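You operate a simulated robot arm through the tools that you are given. There is no shell and no other tool. Be economical: measure what you need, move in short steps, check, and stop when the job is done.

You are at the controls of a simulated robot arm. One attempt, no reset.

## Task
Put the 58 cube from the top of the teal bench on the blue tape roll there and the 56 cube on top of the grey spool there.

It is judged by the outcome, as a careful person would: the job done as asked, and still so three seconds after it is handed in. It fails if anything else is knocked over, pushed out of place, dropped, spilled or broken.

## Robot
A 7-joint arm with a two-finger parallel gripper, fixed in place. Base frame: the origin is at the foot of the arm, x ahead of it, y to its left, z up; the work surface is at about z = 0. Lengths are in mm, angles in rad, forces in N, time in s.
With the tool pointing down near the work surface it reaches from about 240 to 620 mm from the base axis. Its first joint turns from -1.152 to 1.152 rad. Payload 2.6 kg.
The tool frame sits at the grasp point between the pads (the TCP): z along the fingers, y along the line on which they close. The tips reach 30 mm beyond it. The gripper opens to 94 mm. The fingers are 28 mm wide and 10 mm thick; the gripper's body (50 by 96 mm) begins 55 mm behind the TCP.
Orientation is that of the tool frame in the base frame, as a unit quaternion [w, x, y, z]. With the fingers straight down and closing along the base's y, the tool's x points along the base's -x, its y along +y and its z along -z.

## Interface
- The arm moves only by the tool arm_command. Its arguments are lists of equal length, an entry for each row: "fingers": the finger opening in mm, from 0 to 94; "xyz": the shift along the tool's x, y, z in mm, a list of three; "twist": the turn about the tool's z in rad. In form: {"fingers": [fingers, ...], "xyz": [[tx, ty, tz], ...], "twist": [twist, ...]}. A call has 1 to 8 rows; each row is the pose to reach, as a shift and turn from the pose commanded when the call began, along the tool's axes at that moment. Rows are played at 5 a second. More than 50 mm and 0.15 rad between two rows, or a gripper value outside its range, and nothing of the call is played. A pose out of reach is approached as far as the arm can. The call stops where the force on the tool passes 40 N (or 10 N more than at its start, if that is more) or the arm is blocked; 0.2 s more then pass. Each finger travels about 72 mm/s and halts on what it meets, pressing with about 33 N; the grip force reading is that of the motor and also rises with nothing between the fingers. The clock runs only during rows and for 0.2 s after the last one: add rows that repeat a pose to give the fingers time. The reply holds the time, the measured pose of the TCP, the force on the tool along the base axes, the opening and the grip force, in the units named above and with some noise.
- Cameras (640 x 400 px; columns grow to the right, rows downward): "scene" is fixed at [30.5, 428, 567.7]; the picture's right is [-0.82, -0.57, 0.00], its down [-0.32, 0.45, -0.84] and it looks along [0.48, -0.68, -0.55] (base axes); focal length 331 px, centre (320, 200). "wrist" rides on the gripper at [-37, 0, -58] in the tool frame; the picture's right is [0.00, -1.00, 0.00], its down [0.97, 0.00, -0.24] and it looks along [0.24, 0.00, 0.97] (tool axes); focal length 218 px, centre (320, 200).
- snapshot(camera): a new picture of that camera. It takes no simulated time.
- locate(camera, pixels): for up to 12 pixels [column, row] of the newest picture of that camera ("zoom" is the newest enlarged one), the place [x, y, z] in the base frame of the surface seen there, good to about 2 mm. It takes no simulated time.
- inspect(camera, box): a new picture of the part [left, top, right, bottom] of that camera's present view, enlarged. It takes no simulated time.
- finish_job(): hands the job in; it is judged then, once.

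Go step by step. Measure first, check grasps and placings, and put right what went wrong. The budget is 60 turns and 30 pictures, counting those below and the enlarged ones. Unless the task says otherwise, let go and move clear before handing in, and close with one line.

The tools are called as name(argument=value, ...) on one line, values as JSON. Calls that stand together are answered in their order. arm_command: Moves the arm, as the interface text tells. Its arguments: {"type":"object","properties":{"fingers":{"type":"array"},"xyz":{"type":"array"},"twist":{"type":"array"}},"required":["fingers","xyz","twist"]} The other tools are called the same way: snapshot (camera) takes a picture; locate (camera, pixels) gives the place of the surface under pixels of a picture; inspect (camera, box) takes an enlarged picture of a part of a camera's view; finish_job () hands the job in.

At the start:

```text
clock: 0.0
tcp_pos: [264.2, -332.9, 212.5]
orientation: [0.0, 0.0, 1.0, 0.0]
contact_force: [1.3, -0.9, -0.1]
gripper_width: 94.0
grasp_force: 0.1
```

scene: 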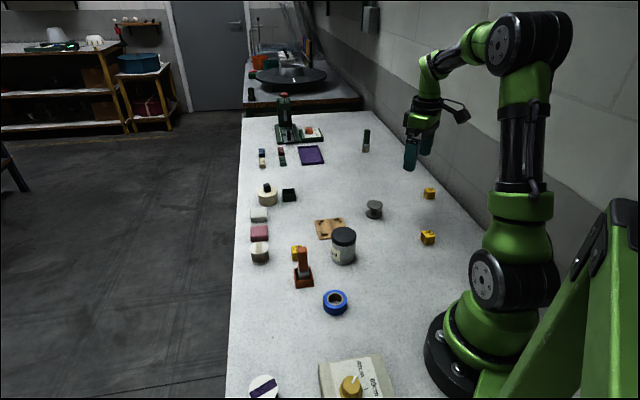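
wrist: 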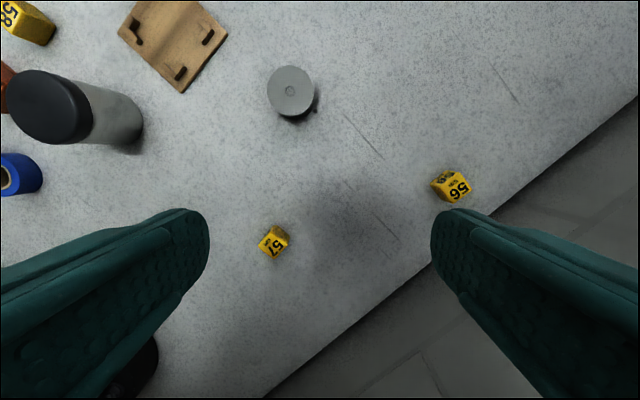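

The wrist picture shows cubes 58 (30,20), 57 (273,242) and 56 (451,186), the grey spool (290,90) and the blue tape roll (20,173). I'll enlarge the scene view and measure these.

inspect(camera="scene", box=[230, 170, 450, 320])

locate(camera="wrist", pixels=[[273, 242], [451, 186], [290, 90], [8, 175], [30, 18], [455, 172], [468, 186], [440, 180], [600, 300]])

locate(camera="scene", pixels=[[335, 297], [297, 247], [374, 204], [429, 190], [428, 234], [303, 250], [343, 232], [250, 300], [335, 309], [335, 291], [326, 299], [345, 299]])

```text
2.67 times, centred on (340, 245) of scene
```

zoom: 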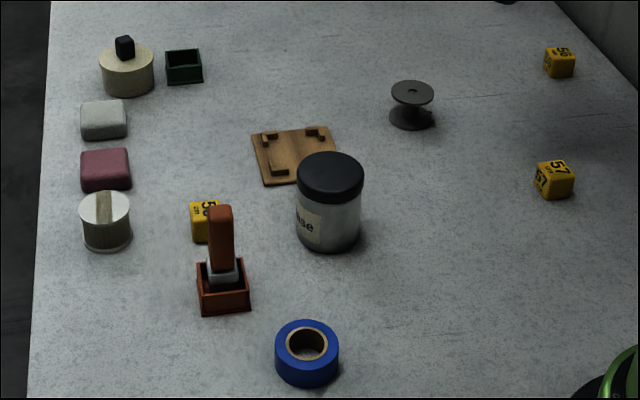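

```text
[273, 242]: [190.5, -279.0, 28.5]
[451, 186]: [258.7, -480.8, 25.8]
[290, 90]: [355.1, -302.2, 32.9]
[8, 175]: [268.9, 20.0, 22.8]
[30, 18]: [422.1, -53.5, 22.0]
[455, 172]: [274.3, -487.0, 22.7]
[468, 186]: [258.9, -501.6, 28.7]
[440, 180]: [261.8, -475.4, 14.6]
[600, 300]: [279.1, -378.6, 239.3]
```

```text
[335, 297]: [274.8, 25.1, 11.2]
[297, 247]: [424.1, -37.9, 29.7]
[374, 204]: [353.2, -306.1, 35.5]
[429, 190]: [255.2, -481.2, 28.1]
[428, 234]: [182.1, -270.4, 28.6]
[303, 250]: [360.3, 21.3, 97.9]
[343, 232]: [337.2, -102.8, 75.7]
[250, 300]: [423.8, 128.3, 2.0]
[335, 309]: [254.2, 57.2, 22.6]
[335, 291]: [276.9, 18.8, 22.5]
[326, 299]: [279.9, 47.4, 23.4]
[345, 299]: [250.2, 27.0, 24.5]
```

Cube 56 sits near (262,-487), top at about z 28; the spool top is near (354,-304), z≈34. I'll move above cube 56 at the present height and look down.

arm_command(fingers=[94, 94, 94, 94, 94], xyz=[[0, -40, 0], [0, -80, 0], [0, -120, 0], [0, -153, 20], [0, -153, 40]], twist=[0, 0, 0, 0, 0])

snapshot(camera="wrist")

```text
clock: 1.2
tcp_pos: [263.3, -484.5, 173.6]
orientation: [0.0, 0.0, 1.0, 0.0]
contact_force: [-0.6, -1.3, -0.7]
gripper_width: 94.1
grasp_force: 0.1
```

```text
26 pictures are left
```

wrist: 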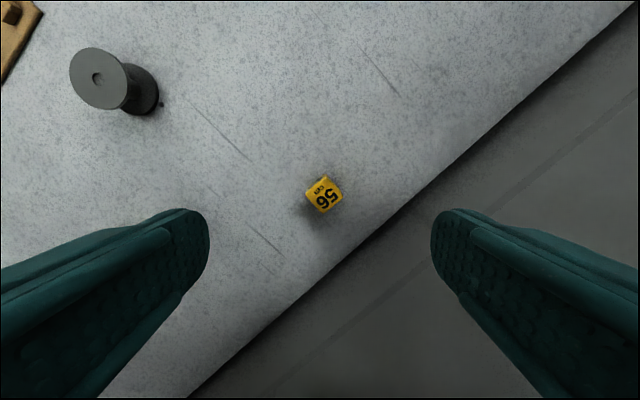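

Cube 56 is at (324,195), turned in yaw, and beyond the bench edge there's a grey surface that may be a wall. I'll enlarge it and measure both.

inspect(camera="wrist", box=[284, 170, 364, 220])

locate(camera="wrist", pixels=[[420, 180], [460, 170], [360, 250], [400, 200], [500, 100], [600, 100], [400, 300], [97, 77], [72, 75], [124, 80], [100, 49], [100, 107]])

```text
8.00 times, centred on (324, 195) of wrist
```

zoom: 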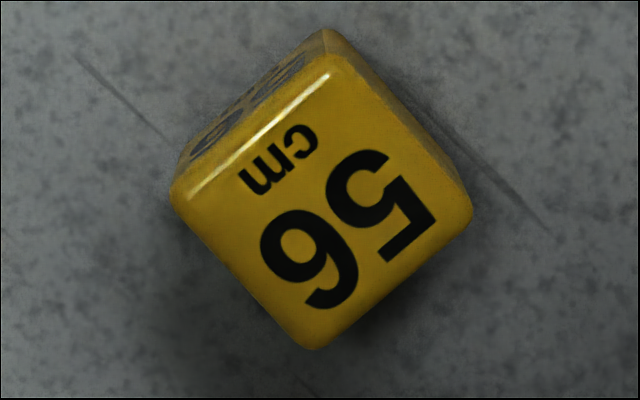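

```text
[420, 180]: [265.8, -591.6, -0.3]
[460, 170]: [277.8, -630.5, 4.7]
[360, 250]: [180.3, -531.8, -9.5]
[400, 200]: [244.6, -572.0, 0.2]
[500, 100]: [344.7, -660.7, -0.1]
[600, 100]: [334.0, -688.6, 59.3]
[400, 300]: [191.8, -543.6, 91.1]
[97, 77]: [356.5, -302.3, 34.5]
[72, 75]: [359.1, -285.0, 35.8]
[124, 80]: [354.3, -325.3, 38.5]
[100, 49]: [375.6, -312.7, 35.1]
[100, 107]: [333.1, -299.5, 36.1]
```

The wall runs about 80 mm from the cube, along base (0.79,-0.61); the cube's edges lie at 48° and -41.5° in the picture. Turning -0.724 rad makes the fingers close along the wall. I'll turn in place and measure the cube's corners.

locate(camera="zoom", pixels=[[330, 75], [455, 205], [312, 330], [188, 195], [320, 200]])

arm_command(fingers=[88, 80, 70, 60, 60, 60], xyz=[[0, 0, 0], [0, 0, 0], [0, 0, 0], [0, 0, 0], [0, 0, 0], [0, 0, 0]], twist=[-0.145, -0.29, -0.435, -0.58, -0.724, -0.724])

snapshot(camera="wrist")

```text
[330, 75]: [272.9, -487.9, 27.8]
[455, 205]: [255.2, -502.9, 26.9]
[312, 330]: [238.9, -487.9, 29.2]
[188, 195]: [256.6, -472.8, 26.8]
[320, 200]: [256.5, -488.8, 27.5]
```

```text
clock: 2.2
tcp_pos: [269.8, -479.6, 172.6]
orientation: [0.006, -0.283, 0.959, 0.004]
contact_force: [1.2, 1.1, -0.6]
gripper_width: 59.8
grasp_force: 0.1
stopped in row 5: the force on the tool passed its limit (the readings are from after the stop); the commanded pose is now the measured one
```

```text
24 pictures are left
```

wrist: 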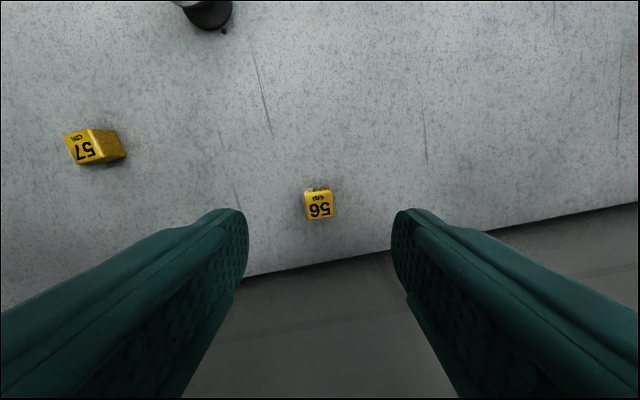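

The turn stopped at 0.574 rad with a force limit, so part of the arm probably touched the wall. I'll look at the scene and the cube enlarged.

inspect(camera="scene", box=[360, 20, 520, 220])

inspect(camera="wrist", box=[280, 180, 360, 230])

```text
2.00 times, centred on (440, 120) of scene
```

zoom: 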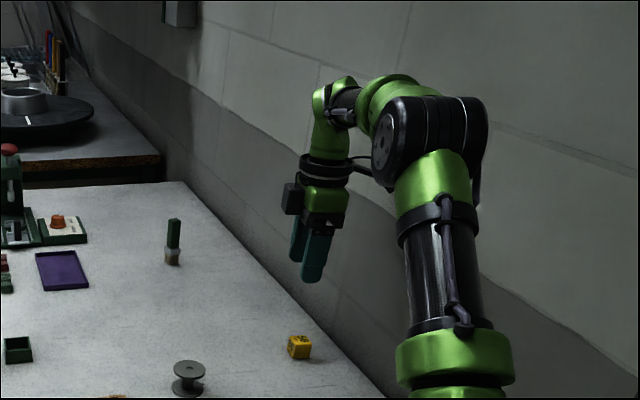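

```text
8.00 times, centred on (320, 205) of wrist
```

zoom: 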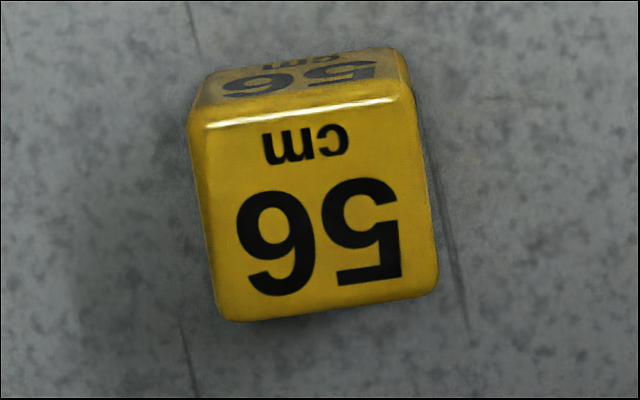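

The cube still needs about -0.15 rad, but a bracket on the tool's +x side now points at the wall and seems to be what touched it. I'll turn the other way instead, +1.42 rad from here, so that the bracket lies along the wall.

arm_command(fingers=[60, 60, 60, 60, 60, 60, 60, 60], xyz=[[0, 0, 0], [0, 0, 0], [0, 0, 0], [0, 0, 0], [0, 0, 0], [0, 0, 0], [0, 0, 0], [0, 0, 0]], twist=[0.142, 0.284, 0.426, 0.568, 0.71, 0.852, 0.994, 1.136])

arm_command(fingers=[60, 60, 60], xyz=[[0, 0, 0], [0, 0, 0], [0, 0, 0]], twist=[0.142, 0.284, 0.284])

inspect(camera="wrist", box=[240, 150, 400, 250])

```text
clock: 4.0
tcp_pos: [270.5, -479.3, 173.0]
orientation: [0.002, 0.28, 0.96, 0.006]
contact_force: [0.4, -0.1, -0.2]
gripper_width: 60.2
grasp_force: 0.2
```

```text
clock: 4.8
tcp_pos: [269.2, -479.6, 172.1]
orientation: [0.002, 0.413, 0.911, 0.006]
contact_force: [-0.2, 0.2, 0.3]
gripper_width: 60.0
grasp_force: 0.0
```

```text
4.00 times, centred on (320, 200) of wrist
```

zoom: 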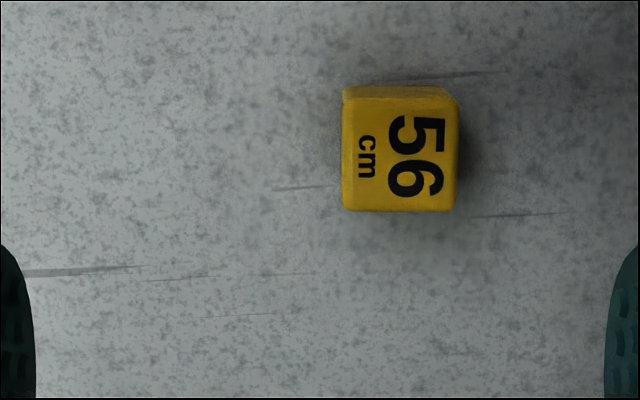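

The cube is now square with the fingers. I'll measure its top in this picture.

locate(camera="zoom", pixels=[[355, 110], [450, 110], [355, 200], [450, 200], [402, 155], [402, 230]])

```text
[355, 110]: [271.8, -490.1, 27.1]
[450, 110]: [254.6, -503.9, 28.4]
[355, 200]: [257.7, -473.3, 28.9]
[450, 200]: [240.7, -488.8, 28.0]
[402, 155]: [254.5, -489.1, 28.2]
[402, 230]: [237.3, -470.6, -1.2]
```

The cube's centre is (256,-489), which is a shift of about (+2,-16.4) in the tool frame. I'll descend to z≈35, then close.

arm_command(fingers=[60, 60, 60, 60, 60, 60], xyz=[[2, -16.4, 0], [2, -16.4, 40], [2, -16.4, 80], [2, -16.4, 110], [2, -16.4, 125], [2, -16.4, 137]], twist=[0, 0, 0, 0, 0, 0])

snapshot(camera="wrist")

```text
clock: 6.2
tcp_pos: [257.1, -486.4, 38.1]
orientation: [0.001, 0.412, 0.911, 0.007]
contact_force: [0.1, -0.2, -0.1]
gripper_width: 60.0
grasp_force: 0.0
```

```text
20 pictures are left
```

wrist: 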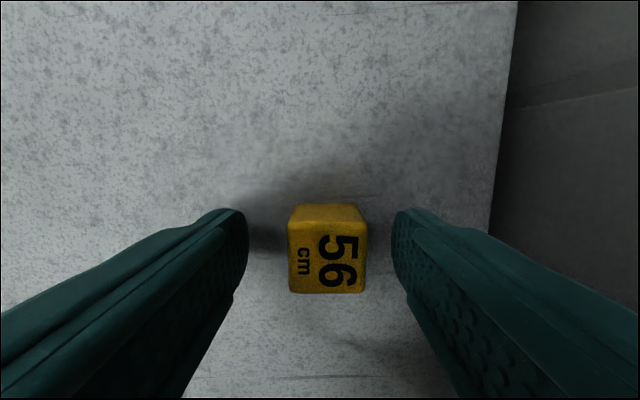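

The cube (328,265) lies between the pads, about 2 mm to the right. I'll nudge across, go down 3 mm more, and close.

arm_command(fingers=[60, 45, 35, 22, 22, 22], xyz=[[0, -2, 2], [0, -2, 3], [0, -2, 3], [0, -2, 3], [0, -2, 3], [0, -2, 3]], twist=[0, 0, 0, 0, 0, 0])

```text
clock: 7.7
tcp_pos: [256.4, -489.3, 33.0]
orientation: [0.002, 0.412, 0.911, 0.007]
contact_force: [0.4, 0.7, 0.4]
gripper_width: 26.2
grasp_force: 32.9
```

Gripped at 26.2 mm with 33 N. I'll lift, then carry toward the spool.

arm_command(fingers=[22, 22, 22, 22, 22, 22, 22, 22], xyz=[[0, 0, -20], [0, 0, -50], [0, 0, -80], [14, 38, -80], [28, 75, -80], [43, 115, -80], [58, 155, -80], [58, 155, -80]], twist=[0, 0, 0, 0, 0, 0, 0, 0])

snapshot(camera="wrist")

```text
clock: 9.4
tcp_pos: [335.5, -343.5, 112.4]
orientation: [0.001, 0.412, 0.911, 0.007]
contact_force: [-0.1, 0.3, -0.7]
gripper_width: 26.4
grasp_force: 33.4
```

```text
19 pictures are left
```

wrist: 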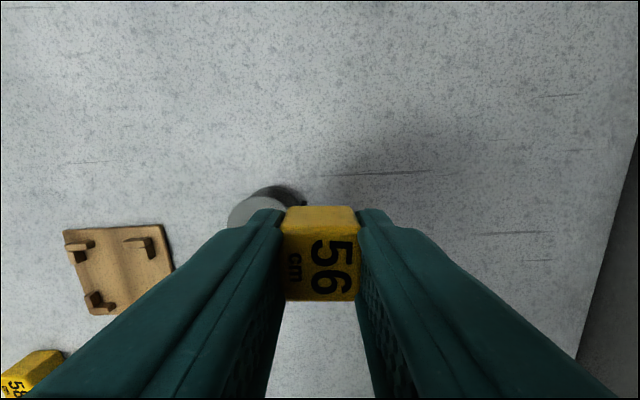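

The cube is held square and the spool's rim shows behind the left finger. The remaining shift is about (16,40) in the tool frame; I'll hover about 14 mm above the spool.

arm_command(fingers=[22, 22, 22, 22], xyz=[[8, 20, 0], [16, 40, 0], [16, 40, 28], [16, 40, 28]], twist=[0, 0, 0, 0])

inspect(camera="scene", box=[334, 170, 414, 220])

snapshot(camera="wrist")

```text
clock: 10.4
tcp_pos: [354.8, -303.0, 85.7]
orientation: [0.001, 0.411, 0.912, 0.006]
contact_force: [0.0, 1.0, 0.0]
gripper_width: 26.1
grasp_force: 33.1
```

```text
8.00 times, centred on (374, 195) of scene
```

zoom: 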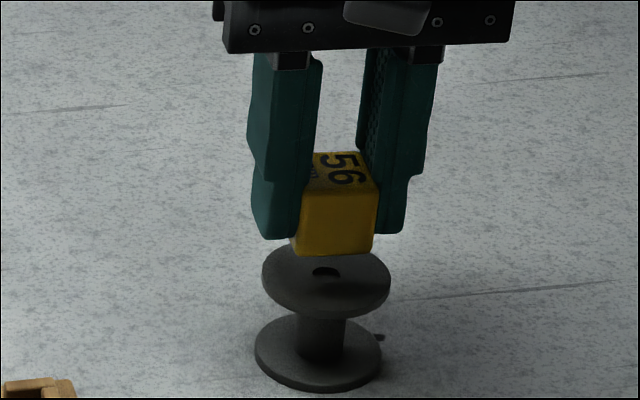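

```text
17 pictures are left
```

wrist: 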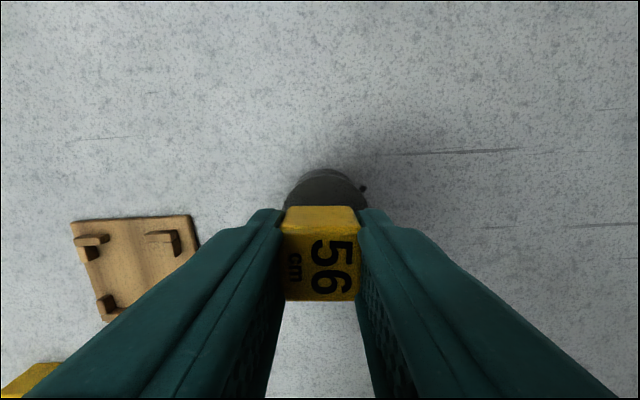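

The cube hovers over the spool; I'll measure the rim in the enlarged picture to refine the centre.

locate(camera="zoom", pixels=[[266, 274], [387, 284], [326, 312], [280, 255], [370, 258], [285, 300], [365, 306]])

```text
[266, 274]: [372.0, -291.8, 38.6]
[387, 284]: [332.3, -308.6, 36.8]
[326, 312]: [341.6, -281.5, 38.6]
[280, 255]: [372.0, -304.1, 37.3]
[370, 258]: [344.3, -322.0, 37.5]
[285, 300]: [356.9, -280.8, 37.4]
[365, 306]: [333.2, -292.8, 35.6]
```

The rim fits a circle centred at about (353,-302.5), top at z≈37, so the cube is within 2 mm. I'll lower until I feel contact.

arm_command(fingers=[22, 22, 22, 22, 22], xyz=[[1, 0, 6], [1, 0, 10], [1, 0, 13], [1, 0, 14], [1, 0, 14]], twist=[0, 0, 0, 0, 0])

inspect(camera="scene", box=[334, 170, 414, 220])

```text
clock: 11.7
tcp_pos: [352.3, -304.0, 73.0]
orientation: [0.002, 0.412, 0.911, 0.007]
contact_force: [0.0, 0.2, 0.7]
gripper_width: 26.1
grasp_force: 33.1
```

```text
8.00 times, centred on (374, 195) of scene
```

zoom: 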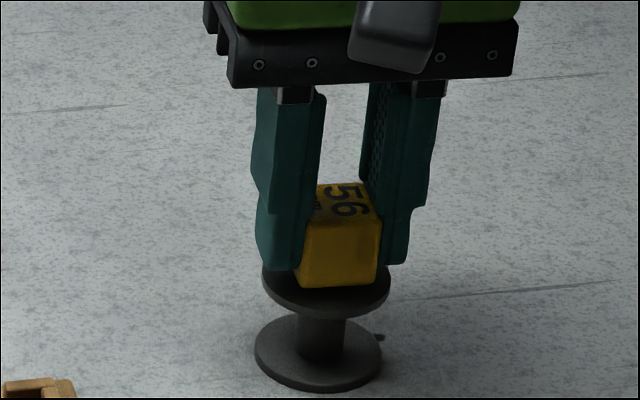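

The cube is just above the spool and about 2 mm right of its centre (337 vs 327 in the zoom). I'll shift +2 in y and go down in 1 mm steps.

arm_command(fingers=[22, 22, 22, 22, 22], xyz=[[0, 2, 0], [0, 2, 1], [0, 2, 2], [0, 2, 2.5], [0, 2, 2.5]], twist=[0, 0, 0, 0, 0])

```text
clock: 12.8
tcp_pos: [352.2, -303.1, 71.5]
orientation: [0.002, 0.411, 0.911, 0.006]
contact_force: [-0.8, -0.2, 0.5]
gripper_width: 26.4
grasp_force: 32.6
```

No contact force yet at z 71.5. I'll go down in smaller steps.

arm_command(fingers=[22, 22, 22, 22], xyz=[[0, 0, 0.5], [0, 0, 1], [0, 0, 1.5], [0, 0, 1.5]], twist=[0, 0, 0, 0])

```text
clock: 13.8
tcp_pos: [353.8, -302.9, 68.6]
orientation: [0.002, 0.412, 0.911, 0.008]
contact_force: [-0.2, -0.1, 0.3]
gripper_width: 26.1
grasp_force: 32.6
```

arm_command(fingers=[22, 22, 22, 22], xyz=[[0, 0, 0.5], [0, 0, 1], [0, 0, 1.5], [0, 0, 1.5]], twist=[0, 0, 0, 0])

inspect(camera="scene", box=[334, 170, 414, 220])

```text
clock: 14.8
tcp_pos: [354.1, -302.6, 68.8]
orientation: [0.001, 0.412, 0.911, 0.007]
contact_force: [-1.5, 0.7, 7.9]
gripper_width: 26.3
grasp_force: 32.5
```

```text
8.00 times, centred on (374, 195) of scene
```

zoom: 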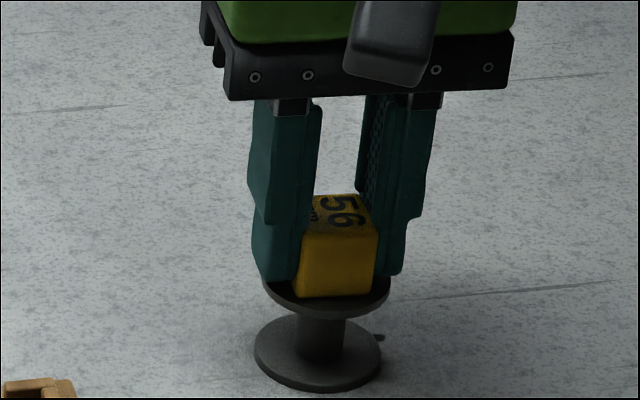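

An 8 N upward force means the cube rests on the spool. I'll back off 0.7 mm, open slowly, and rise.

arm_command(fingers=[22, 28, 36, 46, 50, 50, 50, 50], xyz=[[0, 0, -0.7], [0, 0, -0.7], [0, 0, -0.7], [0, 0, -0.7], [0, 0, -10], [0, 0, -40], [0, 0, -80], [0, 0, -80]], twist=[0, 0, 0, 0, 0, 0, 0, 0])

inspect(camera="scene", box=[334, 170, 414, 220])

```text
clock: 16.6
tcp_pos: [353.8, -304.0, 148.5]
orientation: [0.002, 0.411, 0.911, 0.008]
contact_force: [0.2, -0.3, 0.4]
gripper_width: 49.9
grasp_force: 0.2
```

```text
8.00 times, centred on (374, 195) of scene
```

zoom: 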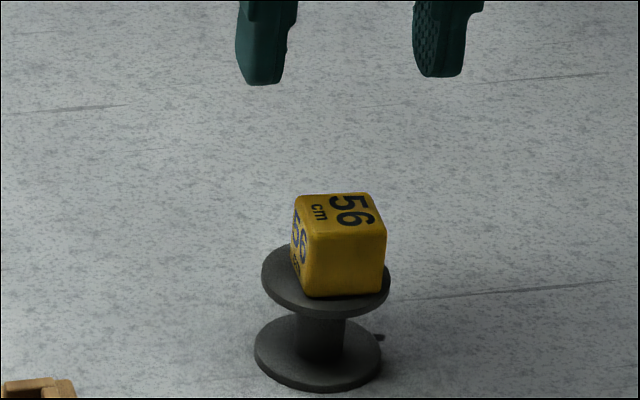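

The 56 cube sits squarely on the spool. I'll rise and travel toward cube 58 at about (422,-50), well above the jar and stamp, untwisting on the way.

arm_command(fingers=[50, 60, 60, 60, 60, 60, 60, 60], xyz=[[0, 0, -40], [0, 0, -70], [26, 33, -70], [52, 66, -70], [78, 99, -70], [104, 133, -70], [130, 166, -70], [157, 199, -70]], twist=[0, 0, -0.14, -0.28, -0.42, -0.56, -0.7, -0.84])

snapshot(camera="wrist")

```text
clock: 18.4
tcp_pos: [401.5, -55.9, 222.0]
orientation: [0.005, 0.003, 1.0, 0.005]
contact_force: [-0.1, -0.4, -0.1]
gripper_width: 60.1
grasp_force: 0.0
```

```text
13 pictures are left
```

wrist: 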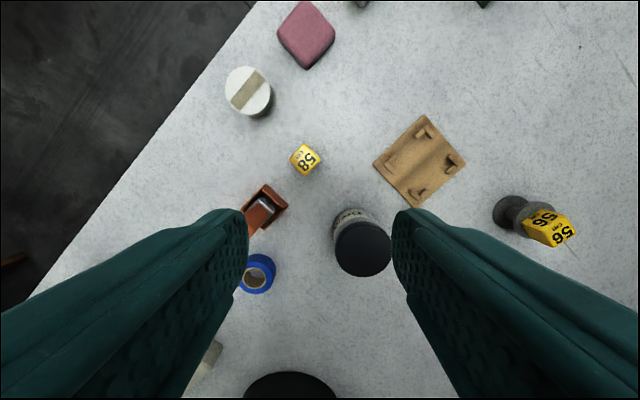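

Cube 58 is at (305,159), with the stamp holder at (264,208) to its lower left and the jar lower right. I'll enlarge the area for its yaw and the clearances.

inspect(camera="wrist", box=[225, 122, 385, 222])

```text
4.00 times, centred on (305, 172) of wrist
```

zoom: 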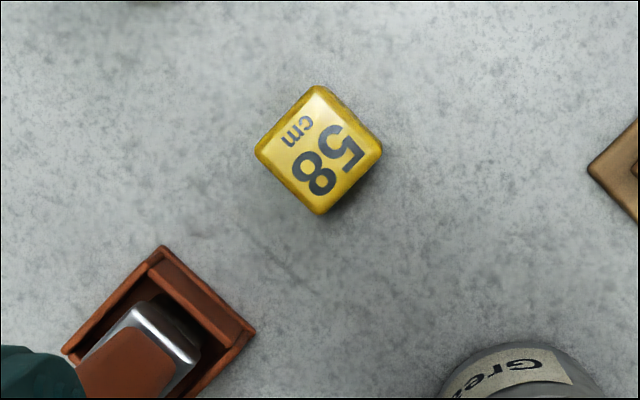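

locate(camera="zoom", pixels=[[316, 95], [372, 152], [322, 205], [263, 152], [318, 150], [160, 250], [250, 330], [140, 350], [515, 365], [70, 350]])

locate(camera="wrist", pixels=[[254, 256], [262, 292], [272, 268], [242, 288], [255, 278], [362, 248], [264, 205]])

```text
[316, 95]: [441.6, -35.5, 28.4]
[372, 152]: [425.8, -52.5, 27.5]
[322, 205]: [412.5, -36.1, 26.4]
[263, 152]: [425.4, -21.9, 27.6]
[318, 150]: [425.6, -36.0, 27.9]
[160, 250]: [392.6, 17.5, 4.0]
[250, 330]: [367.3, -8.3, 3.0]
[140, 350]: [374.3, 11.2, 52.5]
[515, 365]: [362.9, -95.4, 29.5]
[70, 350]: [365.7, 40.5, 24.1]
```

```text
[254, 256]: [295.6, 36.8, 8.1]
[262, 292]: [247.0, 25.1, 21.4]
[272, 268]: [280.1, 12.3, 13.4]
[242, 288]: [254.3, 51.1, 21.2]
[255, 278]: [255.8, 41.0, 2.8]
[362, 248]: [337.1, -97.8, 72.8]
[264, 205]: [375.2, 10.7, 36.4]
```

Cube 58's centre is (426.5,-36.5) with its edges at 45°. Closing along base (-1,1) leaves 20 mm or more to the stamp holder with the fingers partly open. I'll turn -0.79, go over it, lower to z≈120 and check.

arm_command(fingers=[55, 50, 50, 50, 50, 50, 50], xyz=[[-12, 10, 0], [-25, 19.4, 0], [-25, 19.4, 0], [-25, 19.4, 30], [-25, 19.4, 65], [-25, 19.4, 100], [-25, 19.4, 100]], twist=[-0.14, -0.28, -0.42, -0.56, -0.7, -0.79, -0.79])

snapshot(camera="wrist")

```text
clock: 20.1
tcp_pos: [424.2, -36.5, 122.0]
orientation: [0.005, -0.382, 0.924, 0.004]
contact_force: [0.4, -0.1, -0.3]
gripper_width: 50.1
grasp_force: 0.1
```

```text
11 pictures are left
```

wrist: 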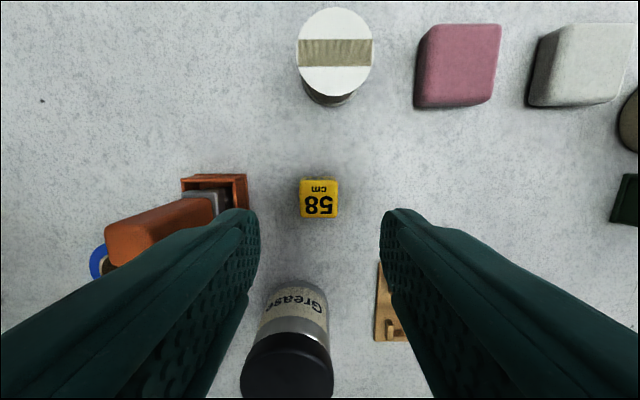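

The cube (319,199) is square and centred. I'll check the stamp handle's place before going down.

locate(camera="wrist", pixels=[[206, 205], [160, 210], [115, 240], [203, 218], [180, 228], [319, 205], [303, 190], [336, 190], [303, 213], [336, 213], [280, 300], [290, 335]])

```text
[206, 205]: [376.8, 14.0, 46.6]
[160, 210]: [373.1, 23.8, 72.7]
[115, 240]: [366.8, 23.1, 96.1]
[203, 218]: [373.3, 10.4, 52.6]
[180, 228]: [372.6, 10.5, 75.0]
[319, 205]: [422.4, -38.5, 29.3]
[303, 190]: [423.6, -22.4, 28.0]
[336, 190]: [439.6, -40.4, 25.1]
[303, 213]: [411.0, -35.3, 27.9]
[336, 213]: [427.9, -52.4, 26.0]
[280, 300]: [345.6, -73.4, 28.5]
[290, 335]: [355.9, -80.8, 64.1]
```

The handle is about 70 mm from the cube's axis and the gripper's half-width is 48 mm, so it's clear. I'll descend to z≈34 and close.

arm_command(fingers=[50, 50, 50, 50, 36, 22, 22, 22], xyz=[[0, -0.7, 35], [0, -0.7, 65], [0, -0.7, 88], [0, -0.7, 88], [0, -0.7, 88], [0, -0.7, 88], [0, -0.7, 88], [0, -0.7, 88]], twist=[0, 0, 0, 0, 0, 0, 0, 0])

```text
clock: 21.9
tcp_pos: [422.9, -34.5, 34.7]
orientation: [0.007, -0.381, 0.924, 0.003]
contact_force: [0.4, -0.3, -0.2]
gripper_width: 26.5
grasp_force: 32.7
```

Gripped at 26.5 mm with 33 N. I'll lift straight up to z≈190 and measure the tape roll from the scene camera.

arm_command(fingers=[22, 22, 22, 22, 22, 22], xyz=[[0, 0, -20], [0, 0, -55], [0, 0, -90], [0, 0, -125], [0, 0, -155], [0, 0, -155]], twist=[0, 0, 0, 0, 0, 0])

inspect(camera="scene", box=[295, 278, 375, 328])

```text
clock: 23.2
tcp_pos: [423.0, -34.4, 189.9]
orientation: [0.005, -0.381, 0.925, 0.003]
contact_force: [-0.1, -0.8, 1.2]
gripper_width: 26.1
grasp_force: 33.1
```

```text
8.00 times, centred on (335, 303) of scene
```

zoom: 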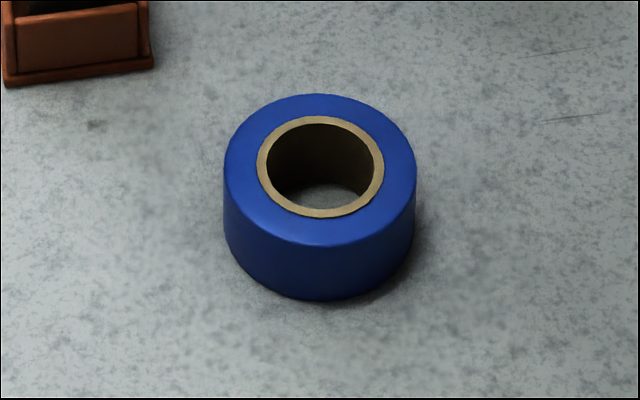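

locate(camera="zoom", pixels=[[230, 165], [411, 172], [320, 98], [320, 240], [262, 165], [379, 170], [320, 121], [320, 212], [255, 118], [385, 120], [255, 220], [385, 222]])

```text
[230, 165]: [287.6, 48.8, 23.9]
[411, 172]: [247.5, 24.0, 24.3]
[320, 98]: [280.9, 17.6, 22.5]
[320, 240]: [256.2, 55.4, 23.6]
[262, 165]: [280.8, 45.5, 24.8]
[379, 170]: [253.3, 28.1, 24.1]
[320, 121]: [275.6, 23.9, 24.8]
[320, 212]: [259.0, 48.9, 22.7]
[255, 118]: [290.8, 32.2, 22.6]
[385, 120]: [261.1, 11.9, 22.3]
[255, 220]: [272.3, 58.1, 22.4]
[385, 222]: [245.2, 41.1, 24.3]
```

The tape roll's centre is (267.5,36.3), top at z 23.7, hole radius about 14 mm, so the cube's corners (18 mm) will rest on it. I'll carry over at height, and check the box near the picture's bottom.

arm_command(fingers=[22, 22, 22, 22, 22, 22], xyz=[[12, 32, 0], [24, 64, 0], [36, 96, 0], [48, 128, 0], [60.4, 159.7, 0], [60.4, 159.7, 0]], twist=[0, 0, 0, 0, 0, 0])

snapshot(camera="scene")

locate(camera="scene", pixels=[[320, 366], [350, 380], [380, 357], [349, 363]])

```text
clock: 24.6
tcp_pos: [266.6, 33.7, 192.2]
orientation: [0.006, -0.381, 0.925, 0.004]
contact_force: [0.1, 1.2, -0.6]
gripper_width: 26.2
grasp_force: 33.4
```

```text
9 pictures are left
```

scene: 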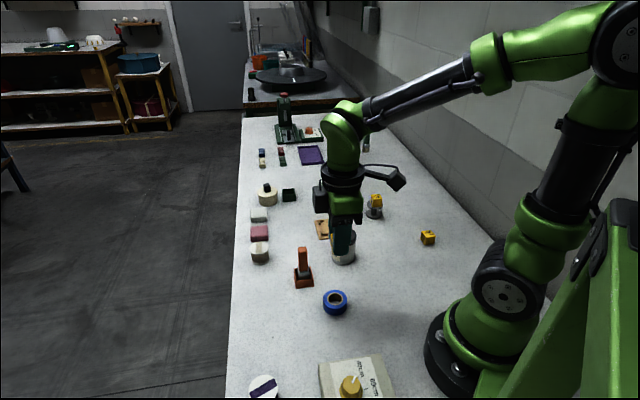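

```text
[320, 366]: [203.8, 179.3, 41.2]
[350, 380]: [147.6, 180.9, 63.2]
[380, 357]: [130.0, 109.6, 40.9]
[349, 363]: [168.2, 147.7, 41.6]
```

The box is over 140 mm away, so it's clear. I'll descend to hover about 12 mm above the roll and check.

arm_command(fingers=[22, 22, 22, 22, 22], xyz=[[-1.2, 0.8, 40], [-1.2, 0.8, 80], [-1.2, 0.8, 105], [-1.2, 0.8, 119], [-1.2, 0.8, 119]], twist=[0, 0, 0, 0, 0])

inspect(camera="scene", box=[287, 263, 383, 323])

```text
clock: 25.9
tcp_pos: [269.1, 36.7, 68.6]
orientation: [0.006, -0.381, 0.925, 0.004]
contact_force: [0.9, 0.3, 0.0]
gripper_width: 26.2
grasp_force: 32.6
```

```text
6.67 times, centred on (335, 293) of scene
```

zoom: 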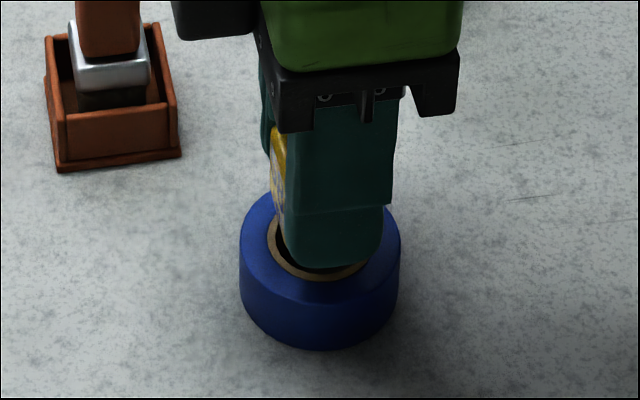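

The finger's column (333) matches what a centred cube should give (about 331), and the pose agrees with the roll's centre. I'll lower gently toward contact.

arm_command(fingers=[22, 22, 22, 22, 22, 22], xyz=[[0, 0, 3], [0, 0, 6], [0, 0, 8], [0, 0, 9], [0, 0, 9.5], [0, 0, 9.5]], twist=[0, 0, 0, 0, 0, 0])

```text
clock: 27.2
tcp_pos: [269.1, 37.5, 59.0]
orientation: [0.006, -0.381, 0.925, 0.005]
contact_force: [-0.2, -0.2, 0.0]
gripper_width: 26.5
grasp_force: 33.1
```

Not in contact yet at z 59. I'll nudge 1 mm toward the centre and continue in half-millimetre steps.

arm_command(fingers=[22, 22, 22, 22, 22], xyz=[[1.2, 0, 0], [1.2, 0, 0.5], [1.2, 0, 1], [1.2, 0, 1.5], [1.2, 0, 1.5]], twist=[0, 0, 0, 0, 0])

```text
clock: 28.4
tcp_pos: [268.2, 38.2, 56.8]
orientation: [0.006, -0.381, 0.925, 0.005]
contact_force: [0.1, 0.0, 0.6]
gripper_width: 26.6
grasp_force: 32.6
```

arm_command(fingers=[22, 22, 22, 22], xyz=[[0, 0, 0.5], [0, 0, 1], [0, 0, 1.5], [0, 0, 1.5]], twist=[0, 0, 0, 0])

inspect(camera="scene", box=[287, 263, 383, 323])

```text
clock: 29.4
tcp_pos: [268.5, 37.2, 56.8]
orientation: [0.006, -0.381, 0.925, 0.004]
contact_force: [0.9, -0.2, -0.1]
gripper_width: 26.1
grasp_force: 33.1
```

```text
6.67 times, centred on (335, 293) of scene
```

zoom: 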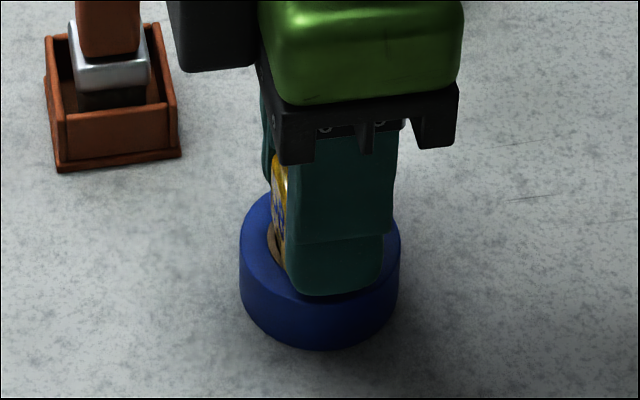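

Still no contact; the cube looks almost down on the roll. I'll go down another 1.5 mm in half steps.

arm_command(fingers=[22, 22, 22, 22], xyz=[[0, 0, 0.5], [0, 0, 1], [0, 0, 1.5], [0, 0, 1.5]], twist=[0, 0, 0, 0])

```text
clock: 30.4
tcp_pos: [268.5, 35.2, 54.9]
orientation: [0.007, -0.381, 0.924, 0.005]
contact_force: [-1.0, 0.8, 7.2]
gripper_width: 26.5
grasp_force: 32.9
```

A 7 N force shows the cube resting on the roll. I'll back off 0.6 mm, open, and rise.

arm_command(fingers=[22, 28, 36, 46, 50, 50, 50, 50], xyz=[[0, 0, -0.6], [0, 0, -0.6], [0, 0, -0.6], [0, 0, -0.6], [0, 0, -10], [0, 0, -45], [0, 0, -90], [0, 0, -120]], twist=[0, 0, 0, 0, 0, 0, 0, 0])

inspect(camera="scene", box=[287, 263, 383, 323])

snapshot(camera="wrist")

```text
clock: 32.2
tcp_pos: [266.3, 37.3, 178.5]
orientation: [0.007, -0.381, 0.925, 0.004]
contact_force: [-0.3, -0.4, -0.1]
gripper_width: 49.9
grasp_force: 0.0
```

```text
6.67 times, centred on (335, 293) of scene
```

zoom: 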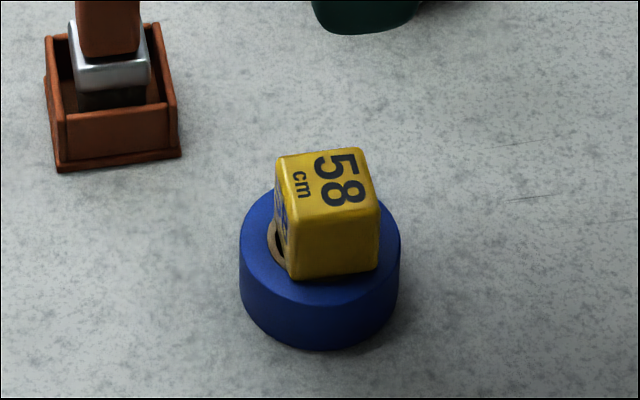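

```text
5 pictures are left
```

wrist: 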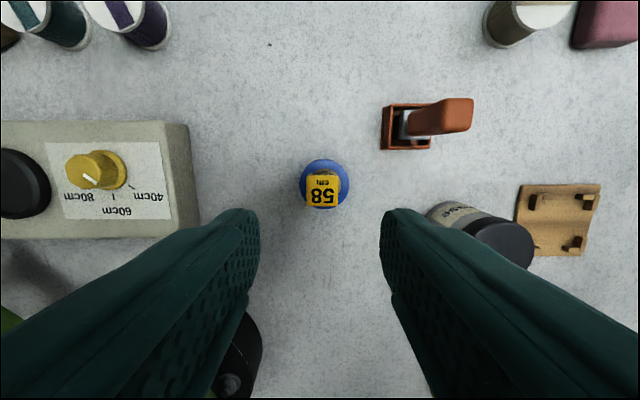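

The 58 cube stands on the roll; I'll check that its top is level and that it's supported all round, and that the 56 cube is unchanged.

locate(camera="zoom", pixels=[[285, 162], [358, 155], [370, 200], [295, 210], [328, 182]])

inspect(camera="wrist", box=[284, 160, 364, 210])

snapshot(camera="scene")

```text
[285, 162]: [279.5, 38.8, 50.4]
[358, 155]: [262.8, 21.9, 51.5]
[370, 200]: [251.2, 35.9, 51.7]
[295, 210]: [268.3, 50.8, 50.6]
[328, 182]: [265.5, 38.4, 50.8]
```

```text
8.00 times, centred on (324, 185) of wrist
```

zoom: 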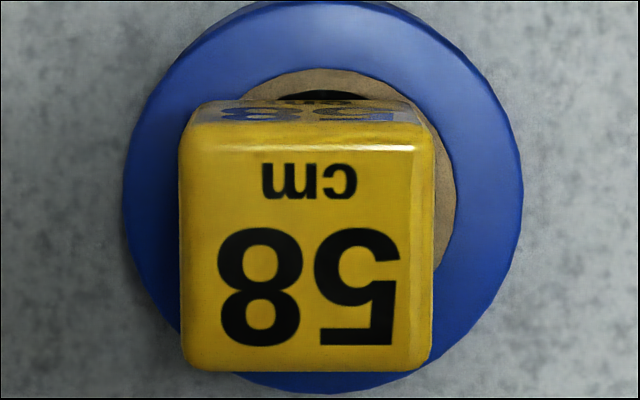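

```text
3 pictures are left
```

scene: 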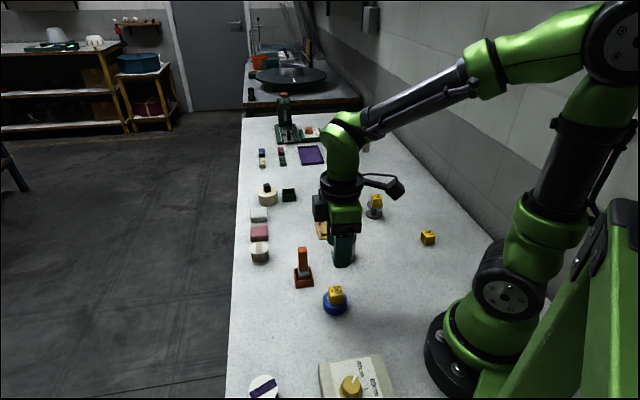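

Cube 58's top is level at z≈51 and centred within 2–3 mm on the roll. Cube 56 is still on the spool (376,200), everything else is in place, and the gripper is clear, so I'm handing in.

finish_job()

```text
The job is handed in.
```

The 58 cube is on the blue tape roll and the 56 cube is on the grey spool; early on the arm briefly touched something, most likely the wall, but the last pictures show nothing else moved.
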